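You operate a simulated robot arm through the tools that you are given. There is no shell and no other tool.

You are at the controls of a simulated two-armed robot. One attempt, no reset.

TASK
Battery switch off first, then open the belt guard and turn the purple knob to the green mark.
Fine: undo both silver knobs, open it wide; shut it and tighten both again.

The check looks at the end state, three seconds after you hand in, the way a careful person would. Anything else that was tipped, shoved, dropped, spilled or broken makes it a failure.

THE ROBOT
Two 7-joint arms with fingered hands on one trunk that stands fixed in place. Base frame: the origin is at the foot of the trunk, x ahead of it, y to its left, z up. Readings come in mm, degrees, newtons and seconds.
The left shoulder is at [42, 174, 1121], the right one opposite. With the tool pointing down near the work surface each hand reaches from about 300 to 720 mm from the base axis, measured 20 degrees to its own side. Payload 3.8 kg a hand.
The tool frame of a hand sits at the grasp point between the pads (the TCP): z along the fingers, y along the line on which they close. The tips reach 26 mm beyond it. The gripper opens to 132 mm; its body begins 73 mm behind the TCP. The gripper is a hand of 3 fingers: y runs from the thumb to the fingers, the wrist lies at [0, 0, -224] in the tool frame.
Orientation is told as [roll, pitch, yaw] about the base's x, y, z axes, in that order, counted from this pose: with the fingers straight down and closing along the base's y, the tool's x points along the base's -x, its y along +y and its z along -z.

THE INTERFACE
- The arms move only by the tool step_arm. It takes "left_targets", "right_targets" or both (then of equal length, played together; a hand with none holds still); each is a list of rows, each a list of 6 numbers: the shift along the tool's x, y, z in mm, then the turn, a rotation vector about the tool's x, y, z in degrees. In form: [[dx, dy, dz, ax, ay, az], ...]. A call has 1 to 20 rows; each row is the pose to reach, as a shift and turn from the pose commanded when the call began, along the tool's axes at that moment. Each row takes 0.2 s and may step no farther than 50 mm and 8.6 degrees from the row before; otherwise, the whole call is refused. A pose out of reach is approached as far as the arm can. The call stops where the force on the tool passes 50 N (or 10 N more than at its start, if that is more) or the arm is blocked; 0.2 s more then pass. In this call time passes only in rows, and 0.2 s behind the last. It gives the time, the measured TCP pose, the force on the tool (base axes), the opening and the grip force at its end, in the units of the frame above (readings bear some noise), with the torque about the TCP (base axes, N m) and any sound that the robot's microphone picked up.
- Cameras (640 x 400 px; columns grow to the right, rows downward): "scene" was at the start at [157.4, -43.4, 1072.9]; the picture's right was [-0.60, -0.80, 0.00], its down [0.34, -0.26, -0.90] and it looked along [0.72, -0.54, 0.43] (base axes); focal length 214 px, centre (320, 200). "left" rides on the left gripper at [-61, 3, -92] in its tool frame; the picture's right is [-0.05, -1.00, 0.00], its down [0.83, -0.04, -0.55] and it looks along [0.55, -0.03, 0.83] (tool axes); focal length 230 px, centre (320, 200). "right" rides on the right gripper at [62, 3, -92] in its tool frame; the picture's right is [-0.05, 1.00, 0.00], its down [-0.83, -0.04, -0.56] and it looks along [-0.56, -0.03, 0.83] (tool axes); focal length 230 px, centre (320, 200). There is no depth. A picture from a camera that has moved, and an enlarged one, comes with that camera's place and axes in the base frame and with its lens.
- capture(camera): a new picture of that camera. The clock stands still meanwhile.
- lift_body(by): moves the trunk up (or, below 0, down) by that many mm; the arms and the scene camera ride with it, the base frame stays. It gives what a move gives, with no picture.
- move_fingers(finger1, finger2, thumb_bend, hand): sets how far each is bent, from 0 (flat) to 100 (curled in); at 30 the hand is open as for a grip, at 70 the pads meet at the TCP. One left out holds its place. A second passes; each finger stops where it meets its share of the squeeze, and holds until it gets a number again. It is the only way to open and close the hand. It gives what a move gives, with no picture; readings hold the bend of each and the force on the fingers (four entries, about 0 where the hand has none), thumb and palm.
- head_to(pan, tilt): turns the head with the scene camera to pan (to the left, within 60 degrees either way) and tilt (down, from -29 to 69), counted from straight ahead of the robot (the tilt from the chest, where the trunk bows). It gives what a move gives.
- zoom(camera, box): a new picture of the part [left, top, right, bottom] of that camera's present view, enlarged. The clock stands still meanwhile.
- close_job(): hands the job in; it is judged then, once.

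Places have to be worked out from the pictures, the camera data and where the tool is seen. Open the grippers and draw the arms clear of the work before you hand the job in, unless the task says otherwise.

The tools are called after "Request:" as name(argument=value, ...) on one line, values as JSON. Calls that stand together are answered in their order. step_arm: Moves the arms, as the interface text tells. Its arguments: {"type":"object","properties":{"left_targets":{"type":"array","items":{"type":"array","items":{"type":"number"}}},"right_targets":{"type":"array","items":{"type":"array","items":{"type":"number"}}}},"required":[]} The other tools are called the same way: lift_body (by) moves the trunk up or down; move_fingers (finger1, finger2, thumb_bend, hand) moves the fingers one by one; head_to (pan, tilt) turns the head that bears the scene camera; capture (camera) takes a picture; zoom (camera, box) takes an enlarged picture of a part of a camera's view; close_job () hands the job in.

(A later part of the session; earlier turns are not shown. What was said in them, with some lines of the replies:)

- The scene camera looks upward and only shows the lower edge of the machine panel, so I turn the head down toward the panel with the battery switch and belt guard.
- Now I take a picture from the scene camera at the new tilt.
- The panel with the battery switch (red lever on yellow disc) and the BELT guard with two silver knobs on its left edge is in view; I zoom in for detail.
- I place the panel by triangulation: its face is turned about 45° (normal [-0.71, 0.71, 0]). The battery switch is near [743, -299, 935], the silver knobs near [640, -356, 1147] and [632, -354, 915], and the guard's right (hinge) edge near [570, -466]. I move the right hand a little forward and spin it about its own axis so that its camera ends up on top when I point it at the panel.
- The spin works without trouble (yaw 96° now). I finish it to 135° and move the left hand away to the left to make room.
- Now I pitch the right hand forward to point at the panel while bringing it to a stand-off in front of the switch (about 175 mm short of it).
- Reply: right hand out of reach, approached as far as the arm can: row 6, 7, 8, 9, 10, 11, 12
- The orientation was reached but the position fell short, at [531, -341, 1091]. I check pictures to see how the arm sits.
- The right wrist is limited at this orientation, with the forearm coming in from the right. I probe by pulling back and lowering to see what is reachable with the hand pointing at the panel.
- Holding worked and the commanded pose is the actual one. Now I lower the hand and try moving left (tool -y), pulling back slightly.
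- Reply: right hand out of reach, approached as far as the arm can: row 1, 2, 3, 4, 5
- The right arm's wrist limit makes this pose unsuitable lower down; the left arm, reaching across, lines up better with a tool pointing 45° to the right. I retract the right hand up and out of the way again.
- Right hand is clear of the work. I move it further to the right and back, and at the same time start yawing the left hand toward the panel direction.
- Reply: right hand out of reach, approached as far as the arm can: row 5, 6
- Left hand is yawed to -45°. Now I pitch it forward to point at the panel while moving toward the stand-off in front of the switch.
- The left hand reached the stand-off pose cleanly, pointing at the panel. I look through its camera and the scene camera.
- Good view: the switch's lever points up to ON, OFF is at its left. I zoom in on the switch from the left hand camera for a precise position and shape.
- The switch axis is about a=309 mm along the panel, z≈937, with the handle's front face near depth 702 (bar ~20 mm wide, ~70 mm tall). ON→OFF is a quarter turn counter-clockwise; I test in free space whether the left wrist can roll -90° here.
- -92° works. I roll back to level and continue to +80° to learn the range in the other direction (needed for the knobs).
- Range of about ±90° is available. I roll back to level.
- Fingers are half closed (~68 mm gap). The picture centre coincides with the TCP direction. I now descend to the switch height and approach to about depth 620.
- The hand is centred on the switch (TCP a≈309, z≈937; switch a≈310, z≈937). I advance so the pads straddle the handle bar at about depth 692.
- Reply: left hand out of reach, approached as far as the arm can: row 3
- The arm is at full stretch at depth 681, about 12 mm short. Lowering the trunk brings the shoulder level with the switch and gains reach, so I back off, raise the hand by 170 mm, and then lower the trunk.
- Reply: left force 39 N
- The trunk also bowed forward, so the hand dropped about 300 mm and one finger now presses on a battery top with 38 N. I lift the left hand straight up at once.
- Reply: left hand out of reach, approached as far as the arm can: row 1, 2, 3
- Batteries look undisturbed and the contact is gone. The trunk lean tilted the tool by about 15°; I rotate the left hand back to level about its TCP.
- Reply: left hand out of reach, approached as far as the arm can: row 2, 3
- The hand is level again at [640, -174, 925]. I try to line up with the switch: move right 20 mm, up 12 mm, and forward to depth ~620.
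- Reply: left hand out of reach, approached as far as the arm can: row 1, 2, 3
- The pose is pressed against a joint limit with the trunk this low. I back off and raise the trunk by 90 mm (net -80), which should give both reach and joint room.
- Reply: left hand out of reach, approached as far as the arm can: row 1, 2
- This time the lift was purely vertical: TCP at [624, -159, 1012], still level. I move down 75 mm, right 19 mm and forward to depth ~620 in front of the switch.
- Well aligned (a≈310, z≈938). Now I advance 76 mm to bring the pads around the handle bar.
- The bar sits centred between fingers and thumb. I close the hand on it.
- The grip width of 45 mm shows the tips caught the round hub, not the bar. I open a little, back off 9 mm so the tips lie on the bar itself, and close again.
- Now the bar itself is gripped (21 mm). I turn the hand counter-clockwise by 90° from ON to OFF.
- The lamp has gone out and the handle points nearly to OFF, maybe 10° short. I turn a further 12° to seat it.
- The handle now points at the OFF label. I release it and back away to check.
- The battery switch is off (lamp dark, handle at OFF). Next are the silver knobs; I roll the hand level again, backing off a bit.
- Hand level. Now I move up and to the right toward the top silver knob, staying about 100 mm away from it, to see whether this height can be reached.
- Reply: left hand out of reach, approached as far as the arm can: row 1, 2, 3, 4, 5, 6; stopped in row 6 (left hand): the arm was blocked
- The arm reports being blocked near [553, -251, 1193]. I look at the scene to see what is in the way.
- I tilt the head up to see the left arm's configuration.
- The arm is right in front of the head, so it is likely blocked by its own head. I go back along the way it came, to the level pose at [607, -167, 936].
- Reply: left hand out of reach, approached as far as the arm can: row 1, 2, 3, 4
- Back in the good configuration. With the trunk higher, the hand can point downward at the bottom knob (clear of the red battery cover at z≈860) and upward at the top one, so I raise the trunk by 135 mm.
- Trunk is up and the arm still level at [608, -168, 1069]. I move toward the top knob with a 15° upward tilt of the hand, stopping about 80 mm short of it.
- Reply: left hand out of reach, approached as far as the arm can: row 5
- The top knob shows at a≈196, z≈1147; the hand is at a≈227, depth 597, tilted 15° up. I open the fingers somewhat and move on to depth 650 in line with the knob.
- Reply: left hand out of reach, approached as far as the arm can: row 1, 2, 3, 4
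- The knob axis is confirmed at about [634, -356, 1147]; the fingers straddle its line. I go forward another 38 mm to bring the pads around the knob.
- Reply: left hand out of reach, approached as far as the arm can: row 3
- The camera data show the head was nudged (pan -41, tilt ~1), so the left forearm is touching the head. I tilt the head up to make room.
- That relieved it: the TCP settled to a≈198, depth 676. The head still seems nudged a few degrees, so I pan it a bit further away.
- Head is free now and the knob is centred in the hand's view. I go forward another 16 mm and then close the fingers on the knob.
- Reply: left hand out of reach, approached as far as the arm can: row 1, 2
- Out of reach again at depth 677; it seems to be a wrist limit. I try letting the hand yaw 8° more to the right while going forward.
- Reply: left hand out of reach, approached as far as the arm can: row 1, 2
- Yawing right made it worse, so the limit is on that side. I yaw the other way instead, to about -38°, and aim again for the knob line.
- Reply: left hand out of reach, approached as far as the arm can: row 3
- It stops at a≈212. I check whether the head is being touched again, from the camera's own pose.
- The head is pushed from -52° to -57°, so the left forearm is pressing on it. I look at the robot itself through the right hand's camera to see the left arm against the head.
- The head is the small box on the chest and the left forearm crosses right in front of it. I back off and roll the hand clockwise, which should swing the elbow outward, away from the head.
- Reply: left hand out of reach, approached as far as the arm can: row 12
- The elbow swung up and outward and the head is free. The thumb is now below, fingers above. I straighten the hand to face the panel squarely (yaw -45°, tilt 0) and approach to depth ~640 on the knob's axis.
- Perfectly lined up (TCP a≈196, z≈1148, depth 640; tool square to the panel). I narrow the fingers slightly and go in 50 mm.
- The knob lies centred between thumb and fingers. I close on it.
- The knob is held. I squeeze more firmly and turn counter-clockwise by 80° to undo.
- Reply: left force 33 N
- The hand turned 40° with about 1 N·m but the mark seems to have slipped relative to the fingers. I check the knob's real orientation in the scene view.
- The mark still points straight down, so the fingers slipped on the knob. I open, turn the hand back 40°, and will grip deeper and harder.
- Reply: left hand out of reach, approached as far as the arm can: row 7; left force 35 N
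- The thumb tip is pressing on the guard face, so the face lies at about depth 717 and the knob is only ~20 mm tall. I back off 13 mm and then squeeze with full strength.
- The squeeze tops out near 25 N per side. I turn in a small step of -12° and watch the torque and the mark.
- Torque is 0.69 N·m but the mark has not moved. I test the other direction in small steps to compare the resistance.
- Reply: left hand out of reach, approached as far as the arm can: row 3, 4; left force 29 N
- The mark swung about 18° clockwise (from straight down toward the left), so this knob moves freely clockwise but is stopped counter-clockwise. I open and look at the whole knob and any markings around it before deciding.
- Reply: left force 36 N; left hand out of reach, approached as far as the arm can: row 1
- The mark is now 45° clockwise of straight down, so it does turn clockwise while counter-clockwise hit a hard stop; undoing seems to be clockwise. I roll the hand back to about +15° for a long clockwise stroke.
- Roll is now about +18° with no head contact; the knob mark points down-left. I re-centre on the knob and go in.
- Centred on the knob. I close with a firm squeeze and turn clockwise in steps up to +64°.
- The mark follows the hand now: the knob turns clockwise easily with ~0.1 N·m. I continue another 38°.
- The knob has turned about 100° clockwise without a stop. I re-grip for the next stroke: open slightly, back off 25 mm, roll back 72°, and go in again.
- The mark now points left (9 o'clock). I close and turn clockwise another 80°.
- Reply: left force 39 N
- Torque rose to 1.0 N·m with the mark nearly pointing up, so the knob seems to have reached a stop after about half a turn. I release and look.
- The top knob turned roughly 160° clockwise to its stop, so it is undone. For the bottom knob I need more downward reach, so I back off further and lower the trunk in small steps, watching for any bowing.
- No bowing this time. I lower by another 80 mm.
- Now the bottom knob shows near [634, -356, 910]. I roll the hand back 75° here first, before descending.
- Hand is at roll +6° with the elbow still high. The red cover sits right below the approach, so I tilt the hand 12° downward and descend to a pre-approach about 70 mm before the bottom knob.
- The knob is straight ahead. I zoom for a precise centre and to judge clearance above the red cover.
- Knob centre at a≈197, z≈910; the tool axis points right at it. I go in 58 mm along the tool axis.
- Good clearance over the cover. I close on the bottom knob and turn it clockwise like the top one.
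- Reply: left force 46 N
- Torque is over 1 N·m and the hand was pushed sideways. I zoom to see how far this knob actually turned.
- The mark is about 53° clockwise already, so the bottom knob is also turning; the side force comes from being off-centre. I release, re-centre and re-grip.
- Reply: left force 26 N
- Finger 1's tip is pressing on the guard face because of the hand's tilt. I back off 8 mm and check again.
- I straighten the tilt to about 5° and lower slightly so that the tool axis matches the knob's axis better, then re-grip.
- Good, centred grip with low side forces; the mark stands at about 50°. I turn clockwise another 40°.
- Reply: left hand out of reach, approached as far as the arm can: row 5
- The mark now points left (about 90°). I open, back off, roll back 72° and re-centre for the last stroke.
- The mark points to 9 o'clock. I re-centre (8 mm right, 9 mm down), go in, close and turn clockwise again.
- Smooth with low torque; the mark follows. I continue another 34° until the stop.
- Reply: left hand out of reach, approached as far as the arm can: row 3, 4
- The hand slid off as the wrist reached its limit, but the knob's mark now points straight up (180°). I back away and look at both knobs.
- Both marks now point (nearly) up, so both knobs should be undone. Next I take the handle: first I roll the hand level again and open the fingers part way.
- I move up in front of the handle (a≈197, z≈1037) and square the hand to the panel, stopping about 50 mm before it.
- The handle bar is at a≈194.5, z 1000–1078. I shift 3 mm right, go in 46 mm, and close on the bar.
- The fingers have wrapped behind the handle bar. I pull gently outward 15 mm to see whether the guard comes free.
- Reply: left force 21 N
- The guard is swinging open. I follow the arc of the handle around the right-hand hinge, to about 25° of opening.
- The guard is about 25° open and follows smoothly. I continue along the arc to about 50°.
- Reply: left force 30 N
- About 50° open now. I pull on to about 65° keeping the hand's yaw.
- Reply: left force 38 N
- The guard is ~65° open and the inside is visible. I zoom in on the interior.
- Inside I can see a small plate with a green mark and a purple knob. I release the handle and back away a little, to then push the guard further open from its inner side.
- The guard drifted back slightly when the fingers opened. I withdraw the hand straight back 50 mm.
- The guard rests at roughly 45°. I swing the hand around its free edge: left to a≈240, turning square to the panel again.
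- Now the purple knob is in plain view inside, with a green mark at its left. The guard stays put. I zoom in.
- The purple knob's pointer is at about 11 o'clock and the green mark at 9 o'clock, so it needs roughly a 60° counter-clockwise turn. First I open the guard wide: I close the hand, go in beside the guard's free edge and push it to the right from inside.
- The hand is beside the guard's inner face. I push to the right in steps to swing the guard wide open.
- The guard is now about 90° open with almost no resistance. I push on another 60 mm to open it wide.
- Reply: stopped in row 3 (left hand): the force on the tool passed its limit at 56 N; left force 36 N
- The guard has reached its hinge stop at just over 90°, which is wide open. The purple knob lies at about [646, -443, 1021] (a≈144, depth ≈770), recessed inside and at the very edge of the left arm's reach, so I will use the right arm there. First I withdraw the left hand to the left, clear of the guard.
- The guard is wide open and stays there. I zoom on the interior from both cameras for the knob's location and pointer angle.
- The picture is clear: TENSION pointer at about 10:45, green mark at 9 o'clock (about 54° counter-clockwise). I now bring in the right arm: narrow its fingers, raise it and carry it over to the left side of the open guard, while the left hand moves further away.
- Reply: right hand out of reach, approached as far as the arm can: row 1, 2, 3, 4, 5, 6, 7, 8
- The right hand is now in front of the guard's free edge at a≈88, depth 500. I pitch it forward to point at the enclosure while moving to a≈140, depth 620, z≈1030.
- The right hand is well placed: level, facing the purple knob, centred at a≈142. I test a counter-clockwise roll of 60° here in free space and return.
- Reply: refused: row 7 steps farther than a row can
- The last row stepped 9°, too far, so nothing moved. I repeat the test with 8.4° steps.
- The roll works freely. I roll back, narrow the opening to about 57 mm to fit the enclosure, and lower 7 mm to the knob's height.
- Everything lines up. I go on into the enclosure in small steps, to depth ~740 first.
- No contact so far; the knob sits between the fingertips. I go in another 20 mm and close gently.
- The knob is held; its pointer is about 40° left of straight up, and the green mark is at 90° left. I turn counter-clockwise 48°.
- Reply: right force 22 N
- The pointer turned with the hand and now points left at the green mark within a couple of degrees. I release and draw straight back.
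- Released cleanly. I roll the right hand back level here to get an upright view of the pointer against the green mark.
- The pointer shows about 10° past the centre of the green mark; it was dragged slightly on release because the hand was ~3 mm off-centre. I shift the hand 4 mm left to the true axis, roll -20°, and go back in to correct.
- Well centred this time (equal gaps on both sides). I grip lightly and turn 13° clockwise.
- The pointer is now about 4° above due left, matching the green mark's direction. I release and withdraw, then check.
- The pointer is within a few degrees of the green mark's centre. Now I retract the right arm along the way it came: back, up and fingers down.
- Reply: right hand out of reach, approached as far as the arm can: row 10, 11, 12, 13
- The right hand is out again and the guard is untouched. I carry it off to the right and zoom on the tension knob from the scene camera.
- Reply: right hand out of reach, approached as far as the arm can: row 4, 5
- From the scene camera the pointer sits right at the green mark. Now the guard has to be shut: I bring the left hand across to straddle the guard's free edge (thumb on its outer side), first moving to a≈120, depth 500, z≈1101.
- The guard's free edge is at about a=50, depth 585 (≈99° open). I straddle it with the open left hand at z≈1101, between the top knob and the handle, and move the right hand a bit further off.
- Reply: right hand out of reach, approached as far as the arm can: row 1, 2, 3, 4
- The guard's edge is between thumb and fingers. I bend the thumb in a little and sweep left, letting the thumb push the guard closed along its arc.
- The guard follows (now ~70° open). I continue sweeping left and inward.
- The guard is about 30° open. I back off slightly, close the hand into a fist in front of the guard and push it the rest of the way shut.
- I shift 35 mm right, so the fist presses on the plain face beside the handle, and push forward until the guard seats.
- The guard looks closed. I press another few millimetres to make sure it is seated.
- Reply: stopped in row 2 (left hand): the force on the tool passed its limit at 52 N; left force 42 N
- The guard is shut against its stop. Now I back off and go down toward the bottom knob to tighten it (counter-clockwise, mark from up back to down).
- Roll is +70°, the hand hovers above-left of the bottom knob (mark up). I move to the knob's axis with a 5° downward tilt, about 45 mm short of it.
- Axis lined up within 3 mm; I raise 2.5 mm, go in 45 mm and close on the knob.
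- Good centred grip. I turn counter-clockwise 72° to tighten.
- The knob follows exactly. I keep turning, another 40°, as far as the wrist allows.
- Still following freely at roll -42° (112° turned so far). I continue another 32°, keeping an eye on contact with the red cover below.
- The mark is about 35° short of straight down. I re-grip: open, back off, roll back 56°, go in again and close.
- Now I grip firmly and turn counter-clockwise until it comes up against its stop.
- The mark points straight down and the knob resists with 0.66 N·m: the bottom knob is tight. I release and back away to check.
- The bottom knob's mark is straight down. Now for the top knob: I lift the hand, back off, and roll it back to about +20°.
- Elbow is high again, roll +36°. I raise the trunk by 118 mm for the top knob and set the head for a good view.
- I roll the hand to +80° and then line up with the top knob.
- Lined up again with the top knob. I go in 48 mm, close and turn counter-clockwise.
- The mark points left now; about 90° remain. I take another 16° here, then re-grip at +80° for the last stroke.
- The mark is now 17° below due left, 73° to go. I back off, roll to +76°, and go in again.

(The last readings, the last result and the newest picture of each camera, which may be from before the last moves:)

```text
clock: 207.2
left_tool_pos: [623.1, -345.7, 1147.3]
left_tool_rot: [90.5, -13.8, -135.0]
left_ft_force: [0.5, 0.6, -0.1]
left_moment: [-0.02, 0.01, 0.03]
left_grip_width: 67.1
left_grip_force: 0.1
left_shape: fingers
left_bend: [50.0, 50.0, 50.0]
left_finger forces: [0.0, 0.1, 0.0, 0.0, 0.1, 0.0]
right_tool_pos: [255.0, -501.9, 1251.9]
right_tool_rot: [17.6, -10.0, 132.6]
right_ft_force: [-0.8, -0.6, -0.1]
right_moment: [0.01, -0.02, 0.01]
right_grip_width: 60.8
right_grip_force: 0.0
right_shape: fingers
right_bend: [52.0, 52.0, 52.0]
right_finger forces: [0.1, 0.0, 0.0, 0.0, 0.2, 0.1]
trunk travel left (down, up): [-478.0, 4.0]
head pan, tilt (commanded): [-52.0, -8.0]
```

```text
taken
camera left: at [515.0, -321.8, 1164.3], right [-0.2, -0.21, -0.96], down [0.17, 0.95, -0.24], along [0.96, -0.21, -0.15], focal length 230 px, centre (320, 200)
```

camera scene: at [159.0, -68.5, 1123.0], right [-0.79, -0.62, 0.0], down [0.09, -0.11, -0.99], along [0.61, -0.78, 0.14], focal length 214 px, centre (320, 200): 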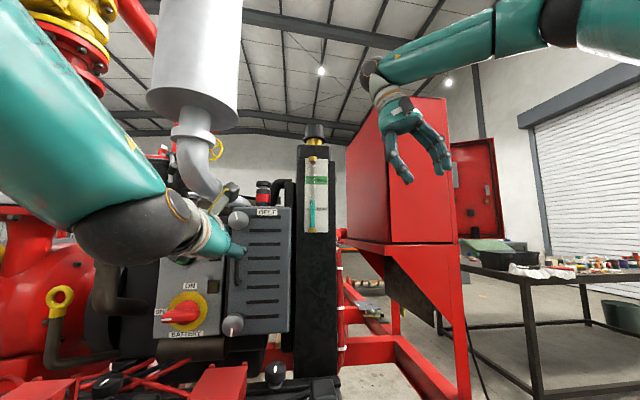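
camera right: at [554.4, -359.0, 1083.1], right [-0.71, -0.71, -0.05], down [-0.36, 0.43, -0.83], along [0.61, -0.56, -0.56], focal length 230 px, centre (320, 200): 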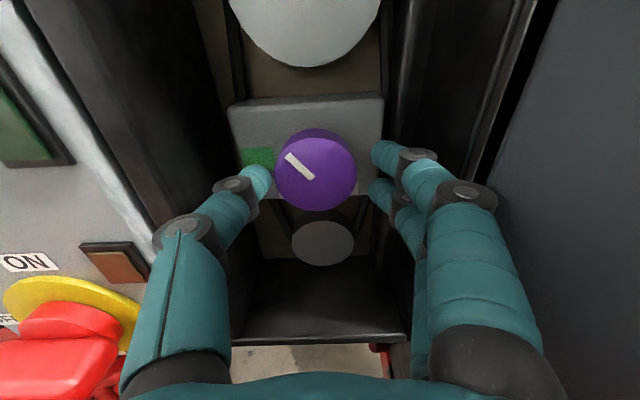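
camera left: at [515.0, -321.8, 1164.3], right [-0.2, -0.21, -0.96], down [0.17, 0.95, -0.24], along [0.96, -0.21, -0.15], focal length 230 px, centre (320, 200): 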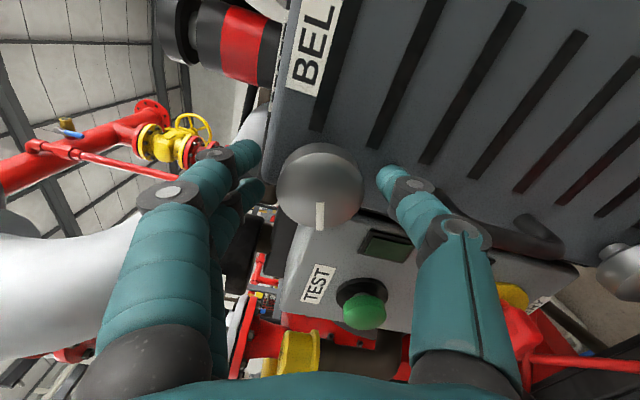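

Centred. I grip firmly and turn counter-clockwise until the stop.

Request:
move_fingers(hand="left", finger1=85, finger2=85, thumb_bend=85)

Request:
step_arm(left_targets=[[0, 0, 0, 0, 0, -8], [0, 0, 0, 0, 0, -16], [0, 0, 0, 0, 0, -24], [0, 0, 0, 0, 0, -32], [0, 0, 0, 0, 0, -40], [0, 0, 0, 0, 0, -48], [0, 0, 0, 0, 0, -56], [0, 0, 0, 0, 0, -64], [0, 0, 0, 0, 0, -70], [0, 0, 0, 0, 0, -76]])

Request:
zoom(camera="left", box=[220, 100, 420, 260])

```text
clock: 208.2
left_tool_pos: [623.1, -346.9, 1145.4]
left_tool_rot: [90.3, -13.9, -135.0]
left_ft_force: [1.7, -4.4, -3.6]
left_moment: [-0.08, -0.05, 0.0]
left_grip_width: 37.0
left_grip_force: 20.9
left_shape: fingers
left_bend: [61.0, 60.0, 63.0]
left_finger forces: [8.7, 8.1, 0.0, 0.0, 25.1, 0.0]
right_tool_pos: [255.1, -503.0, 1251.4]
right_tool_rot: [17.6, -9.9, 132.5]
right_ft_force: [0.4, -0.3, -0.9]
right_moment: [0.0, 0.04, -0.01]
right_grip_width: 60.4
right_grip_force: 0.1
right_shape: fingers
right_bend: [52.0, 52.0, 52.0]
right_finger forces: [0.1, 0.0, 0.0, 0.0, 0.1, 0.0]
trunk travel left (down, up): [-478.0, 4.0]
head pan, tilt (commanded): [-52.0, -8.0]
```

```text
clock: 210.3
left_tool_pos: [622.1, -347.6, 1148.3]
left_tool_rot: [163.0, -89.5, 152.0]
left_ft_force: [-0.9, -6.0, 3.6]
left_moment: [0.01, -0.06, 0.0]
left_grip_width: 35.4
left_grip_force: 19.7
left_shape: fingers
left_bend: [62.0, 61.0, 63.0]
left_finger forces: [8.5, 7.4, 0.1, 0.0, 22.6, 0.0]
right_tool_pos: [253.5, -503.8, 1252.1]
right_tool_rot: [17.5, -9.9, 132.6]
right_ft_force: [-1.0, -0.5, -0.6]
right_moment: [-0.02, -0.02, -0.02]
right_grip_width: 60.5
right_grip_force: 0.0
right_shape: fingers
right_bend: [52.0, 52.0, 52.0]
right_finger forces: [0.0, 0.0, 0.1, 0.0, 0.1, 0.1]
trunk travel left (down, up): [-478.0, 4.0]
head pan, tilt (commanded): [-52.0, -8.0]
```

```text
2.50 times, centred on (320, 180) of left
camera zoom: at [557.9, -278.4, 1208.6], right [-0.71, -0.71, 0.05], down [-0.42, 0.36, -0.84], along [0.57, -0.61, -0.55], focal length 575 px, centre (320, 250)
```

zoom: 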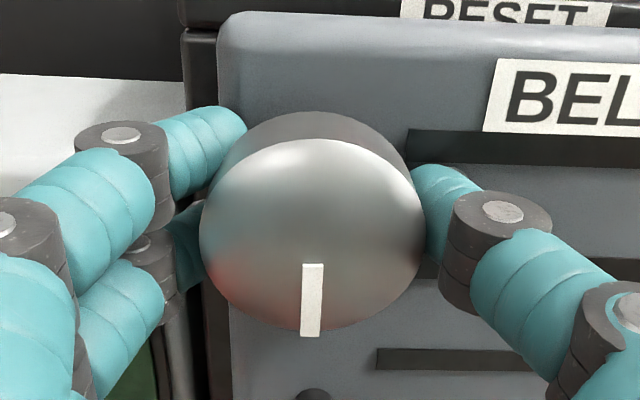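

The mark points straight down but there is no resistance yet, so I turn a little further to feel the stop.

Request:
step_arm(left_targets=[[0, 0, 0, 0, 0, -5], [0, 0, 0, 0, 0, -10]])

Request:
zoom(camera="left", box=[220, 100, 420, 260])

```text
clock: 210.9
left_tool_pos: [623.7, -345.8, 1150.0]
left_tool_rot: [-93.7, -80.4, 48.7]
left_ft_force: [1.0, -6.6, 6.2]
left_moment: [0.68, -0.76, 0.23]
left_grip_width: 33.9
left_grip_force: 26.7
left_shape: fingers
left_bend: [62.0, 59.0, 63.0]
left_finger forces: [18.0, 10.7, 0.0, 0.1, 24.5, 0.0]
right_tool_pos: [253.8, -505.0, 1251.0]
right_tool_rot: [17.5, -9.9, 132.6]
right_ft_force: [0.1, 0.2, 0.3]
right_moment: [-0.01, 0.01, 0.02]
right_grip_width: 60.6
right_grip_force: 0.0
right_shape: fingers
right_bend: [52.0, 52.0, 52.0]
right_finger forces: [0.0, 0.1, 0.1, 0.1, 0.0, 0.0]
trunk travel left (down, up): [-478.0, 4.0]
head pan, tilt (commanded): [-52.0, -8.0]
```

```text
2.50 times, centred on (320, 180) of left
camera zoom: at [565.4, -270.7, 1208.0], right [-0.69, -0.69, 0.22], down [-0.51, 0.26, -0.82], along [0.51, -0.68, -0.53], focal length 575 px, centre (320, 250)
```

zoom: 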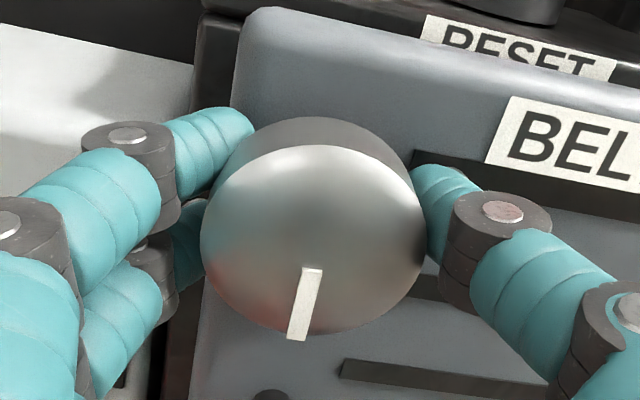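

It is firmly against its stop (1.0 N·m), mark straight down. I ease the twist off, release, and back away.

Request:
step_arm(left_targets=[[0, 0, 0, 0, 0, 4]])

Request:
move_fingers(hand="left", finger1=49, finger2=49, thumb_bend=49)

Request:
step_arm(left_targets=[[0, 0, -15, 0, 0, 0], [0, 0, -45, 0, 0, 0], [0, 0, -85, 0, 0, 0], [0, 20, -125, 0, 0, 0]])

Request:
zoom(camera="left", box=[260, 60, 460, 220])

Request:
zoom(camera="scene", box=[140, 180, 320, 360])

```text
clock: 211.3
left_tool_pos: [622.8, -347.2, 1148.3]
left_tool_rot: [-95.4, -84.1, 50.4]
left_ft_force: [0.2, -6.0, 8.6]
left_moment: [0.02, -0.15, 0.17]
left_grip_width: 33.8
left_grip_force: 26.0
left_shape: fingers
left_bend: [62.0, 59.0, 63.0]
left_finger forces: [18.4, 7.9, 0.0, 0.1, 24.8, 0.1]
right_tool_pos: [252.8, -502.3, 1253.7]
right_tool_rot: [17.5, -9.9, 132.6]
right_ft_force: [-0.6, 0.2, 0.1]
right_moment: [0.0, 0.01, -0.01]
right_grip_width: 60.5
right_grip_force: 0.1
right_shape: fingers
right_bend: [52.0, 52.0, 52.0]
right_finger forces: [0.0, 0.1, 0.0, 0.0, 0.1, 0.0]
trunk travel left (down, up): [-478.0, 4.0]
head pan, tilt (commanded): [-52.0, -8.0]
```

```text
clock: 212.3
left_tool_pos: [622.2, -346.2, 1148.3]
left_tool_rot: [-94.7, -84.3, 49.7]
left_ft_force: [-0.2, -0.3, 0.1]
left_moment: [0.0, 0.03, 0.0]
left_grip_width: 70.6
left_grip_force: 0.0
left_shape: fingers
left_bend: [49.0, 49.0, 49.0]
left_finger forces: [0.0, 0.1, 0.0, 0.0, 0.0, 0.0]
right_tool_pos: [254.1, -502.8, 1251.0]
right_tool_rot: [17.6, -9.9, 132.7]
right_ft_force: [-0.2, -0.1, -0.5]
right_moment: [0.01, -0.02, 0.0]
right_grip_width: 60.3
right_grip_force: 0.1
right_shape: fingers
right_bend: [52.0, 52.0, 52.0]
right_finger forces: [0.1, 0.0, 0.1, 0.0, 0.0, 0.0]
trunk travel left (down, up): [-478.0, 4.0]
head pan, tilt (commanded): [-52.0, -8.0]
```

```text
clock: 213.3
left_tool_pos: [548.4, -240.4, 1143.9]
left_tool_rot: [-95.2, -84.1, 50.1]
left_ft_force: [0.2, 0.2, -0.7]
left_moment: [-0.01, -0.01, 0.01]
left_grip_width: 70.5
left_grip_force: 0.1
left_shape: fingers
left_bend: [49.0, 49.0, 49.0]
left_finger forces: [0.1, 0.1, 0.0, 0.0, 0.1, 0.0]
right_tool_pos: [254.5, -501.1, 1250.6]
right_tool_rot: [17.6, -9.8, 132.6]
right_ft_force: [-0.1, -0.6, -0.7]
right_moment: [-0.02, -0.01, 0.02]
right_grip_width: 60.6
right_grip_force: 0.1
right_shape: fingers
right_bend: [52.0, 52.0, 52.0]
right_finger forces: [0.1, 0.0, 0.1, 0.0, 0.1, 0.0]
trunk travel left (down, up): [-478.0, 4.0]
head pan, tilt (commanded): [-52.0, -8.0]
```

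```text
2.50 times, centred on (360, 140) of left
camera zoom: at [488.3, -169.0, 1203.9], right [-0.7, -0.7, 0.15], down [-0.48, 0.3, -0.83], along [0.53, -0.65, -0.54], focal length 575 px, centre (220, 350)
```

zoom: 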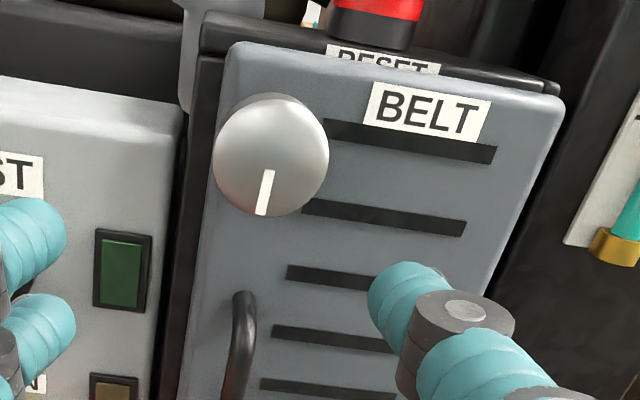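

```text
2.22 times, centred on (230, 270) of scene
camera zoom: at [159.2, -67.5, 1123.1], right [-0.79, -0.62, 0.0], down [0.09, -0.11, -0.99], along [0.61, -0.78, 0.14], focal length 477 px, centre (520, 44)
```

zoom: 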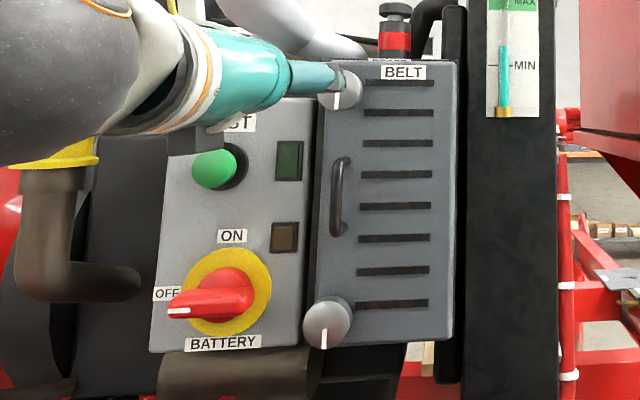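

Both marks point straight down and the guard is shut. I withdraw the left arm to the left and back, clear of the machine, opening the hands.

Request:
step_arm(left_targets=[[0, 30, -30, 0, 0, 0], [0, 60, -60, 0, 0, 0], [0, 90, -90, 0, 0, 0], [0, 120, -120, 0, 0, 0], [0, 150, -145, 0, 0, 0]])

Request:
move_fingers(hand="left", finger1=30, finger2=30, thumb_bend=30)

Request:
move_fingers(hand="right", finger1=30, finger2=30, thumb_bend=30)

Request:
head_to(pan=-37, tilt=15)

Request:
capture(camera="scene")

```text
clock: 214.6
left_tool_pos: [551.3, -34.0, 1127.3]
left_tool_rot: [-94.9, -84.1, 49.9]
left_ft_force: [-1.4, 0.6, 0.4]
left_moment: [0.0, -0.01, -0.01]
left_grip_width: 70.7
left_grip_force: 0.0
left_shape: fingers
left_bend: [49.0, 49.0, 49.0]
left_finger forces: [0.1, 0.0, 0.0, 0.0, 0.0, 0.0]
right_tool_pos: [254.6, -501.3, 1252.0]
right_tool_rot: [17.5, -9.9, 132.6]
right_ft_force: [-0.5, -0.4, -0.5]
right_moment: [-0.03, 0.0, 0.01]
right_grip_width: 60.4
right_grip_force: 0.1
right_shape: fingers
right_bend: [52.0, 52.0, 52.0]
right_finger forces: [0.0, 0.0, 0.1, 0.1, 0.0, 0.0]
trunk travel left (down, up): [-478.0, 4.0]
head pan, tilt (commanded): [-52.0, -8.0]
```

```text
clock: 215.6
left_tool_pos: [550.6, -35.3, 1126.4]
left_tool_rot: [-94.8, -84.2, 49.8]
left_ft_force: [0.0, -0.5, -0.2]
left_moment: [-0.01, -0.02, -0.02]
left_grip_width: 133.8
left_grip_force: 0.1
left_shape: fingers
left_bend: [30.0, 30.0, 30.0]
left_finger forces: [0.0, 0.0, 0.1, 0.0, 0.1, 0.1]
right_tool_pos: [254.7, -501.7, 1251.2]
right_tool_rot: [17.6, -9.9, 132.6]
right_ft_force: [0.0, 0.5, -1.3]
right_moment: [0.02, 0.01, 0.02]
right_grip_width: 60.4
right_grip_force: 0.0
right_shape: fingers
right_bend: [52.0, 52.0, 52.0]
right_finger forces: [0.0, 0.0, 0.1, 0.0, 0.1, 0.0]
trunk travel left (down, up): [-478.0, 4.0]
head pan, tilt (commanded): [-52.0, -8.0]
```

```text
clock: 216.6
left_tool_pos: [551.7, -36.2, 1126.4]
left_tool_rot: [-94.7, -84.1, 49.8]
left_ft_force: [0.6, 0.4, -0.5]
left_moment: [0.0, 0.01, -0.01]
left_grip_width: 133.9
left_grip_force: 0.1
left_shape: fingers
left_bend: [30.0, 30.0, 30.0]
left_finger forces: [0.0, 0.0, 0.0, 0.1, 0.1, 0.0]
right_tool_pos: [254.9, -501.5, 1251.8]
right_tool_rot: [17.5, -9.9, 132.6]
right_ft_force: [-0.6, -0.1, 0.2]
right_moment: [0.01, -0.01, 0.01]
right_grip_width: 133.9
right_grip_force: 0.0
right_shape: fingers
right_bend: [30.0, 30.0, 30.0]
right_finger forces: [0.0, 0.0, 0.1, 0.0, 0.0, 0.1]
trunk travel left (down, up): [-478.0, 4.0]
head pan, tilt (commanded): [-52.0, -8.0]
```

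```text
clock: 217.4
left_tool_pos: [552.9, -34.5, 1127.3]
left_tool_rot: [-94.6, -84.3, 49.6]
left_ft_force: [-0.6, 0.1, 0.5]
left_moment: [0.0, 0.01, -0.01]
left_grip_width: 133.9
left_grip_force: 0.1
left_shape: fingers
left_bend: [30.0, 30.0, 30.0]
left_finger forces: [0.0, 0.1, 0.1, 0.0, 0.1, 0.1]
right_tool_pos: [253.6, -502.7, 1251.9]
right_tool_rot: [17.7, -9.9, 132.7]
right_ft_force: [0.4, 0.4, 0.1]
right_moment: [0.0, -0.03, 0.0]
right_grip_width: 134.1
right_grip_force: 0.1
right_shape: fingers
right_bend: [30.0, 30.0, 30.0]
right_finger forces: [0.0, 0.0, 0.0, 0.0, 0.1, 0.0]
trunk travel left (down, up): [-478.0, 4.0]
head pan, tilt (commanded): [-37.0, 15.0]
```

```text
taken
camera scene: at [180.9, -57.3, 1086.7], right [-0.6, -0.8, 0.0], down [-0.21, 0.16, -0.97], along [0.77, -0.58, -0.26], focal length 214 px, centre (320, 200)
```

scene: 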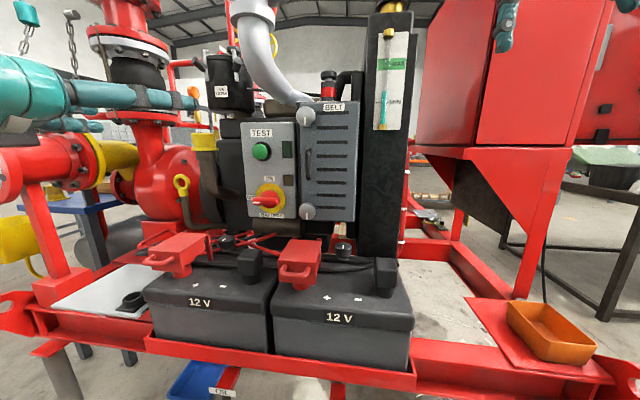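

Everything looks in order. A last close look at the panel, guard and batteries before handing in.

Request:
zoom(camera="scene", box=[220, 80, 380, 240])

Request:
zoom(camera="scene", box=[60, 210, 430, 380])

```text
2.50 times, centred on (300, 160) of scene
camera zoom: at [180.9, -57.3, 1086.7], right [-0.6, -0.8, 0.0], down [-0.21, 0.16, -0.97], along [0.77, -0.58, -0.26], focal length 536 px, centre (370, 300)
```

zoom: 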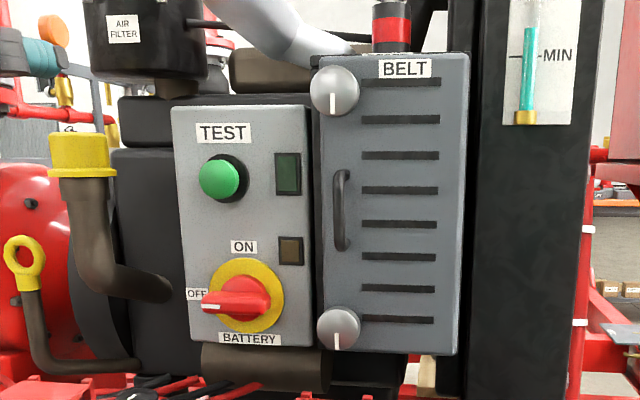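

```text
1.73 times, centred on (245, 295) of scene
camera zoom: at [180.9, -57.3, 1086.7], right [-0.6, -0.8, 0.0], down [-0.21, 0.16, -0.97], along [0.77, -0.58, -0.26], focal length 371 px, centre (450, 36)
```

zoom: 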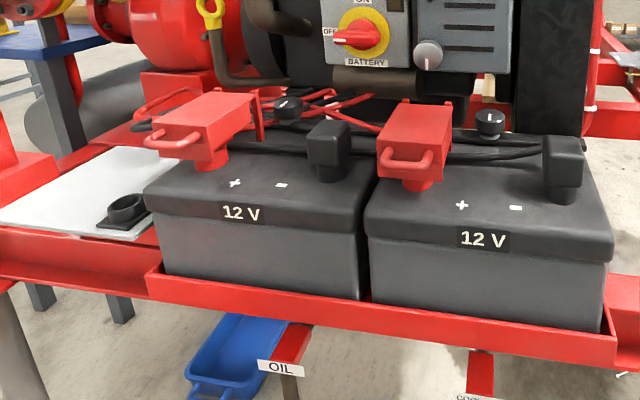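

All is as it should be: switch at OFF with its lamp dark, guard shut, both knob marks down, batteries undisturbed. I draw the left hand a bit further back, then hand in.

Request:
step_arm(left_targets=[[0, 20, -30, 0, 0, 0], [0, 40, -60, 0, 0, 0], [0, 60, -90, 0, 0, 0]])

Request:
capture(camera="scene")

```text
clock: 218.2
left_tool_pos: [528.9, 72.9, 1120.8]
left_tool_rot: [-94.9, -84.2, 49.8]
left_ft_force: [-0.3, 0.7, 0.2]
left_moment: [-0.02, 0.02, -0.02]
left_grip_width: 134.0
left_grip_force: 0.0
left_shape: fingers
left_bend: [30.0, 30.0, 30.0]
left_finger forces: [0.1, 0.0, 0.0, 0.0, 0.0, 0.0]
right_tool_pos: [253.8, -502.3, 1252.9]
right_tool_rot: [17.6, -9.9, 132.6]
right_ft_force: [0.3, 0.0, 0.7]
right_moment: [0.0, -0.01, 0.0]
right_grip_width: 134.0
right_grip_force: 0.1
right_shape: fingers
right_bend: [30.0, 30.0, 30.0]
right_finger forces: [0.1, 0.0, 0.1, 0.0, 0.1, 0.0]
trunk travel left (down, up): [-478.0, 4.0]
head pan, tilt (commanded): [-37.0, 15.0]
```

```text
taken
camera scene: at [180.5, -56.4, 1086.8], right [-0.6, -0.8, 0.0], down [-0.21, 0.15, -0.97], along [0.77, -0.58, -0.26], focal length 214 px, centre (320, 200)
```

scene: 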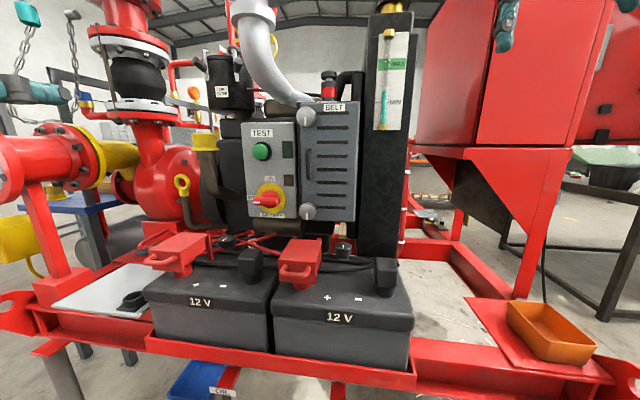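

Both arms are clear, the hands are open, and the machine is in the wanted state. I hand the job in.

Request:
close_job()

```text
The job is handed in.
```

The job is handed in. The battery switch is off, the tension knob points at the green mark, and the belt guard is shut with both silver knobs tight.

- **Battery switch:** I turned it to OFF before touching the guard, and its lamp went dark.
- **Guard:** I undid both silver knobs. On this machine they undo clockwise, about half a turn. I opened the guard to its hinge stop, a little past 90°, and later pushed it shut until it seated.
- **Purple knob:** Its pointer is within a few degrees of the centre of the green mark, as seen in the last pictures taken before I closed the guard.
- **Silver knobs:** Both are back against their stops with their marks pointing straight down, as I found them.

Early on, a finger of the left hand pressed on top of a battery with about 38 N when the trunk dropped further than I expected. I lifted it off at once. The batteries and their covers look undisturbed in the final pictures. I saw nothing tipped, moved or broken.

Both hands are open and both arms are drawn clear.
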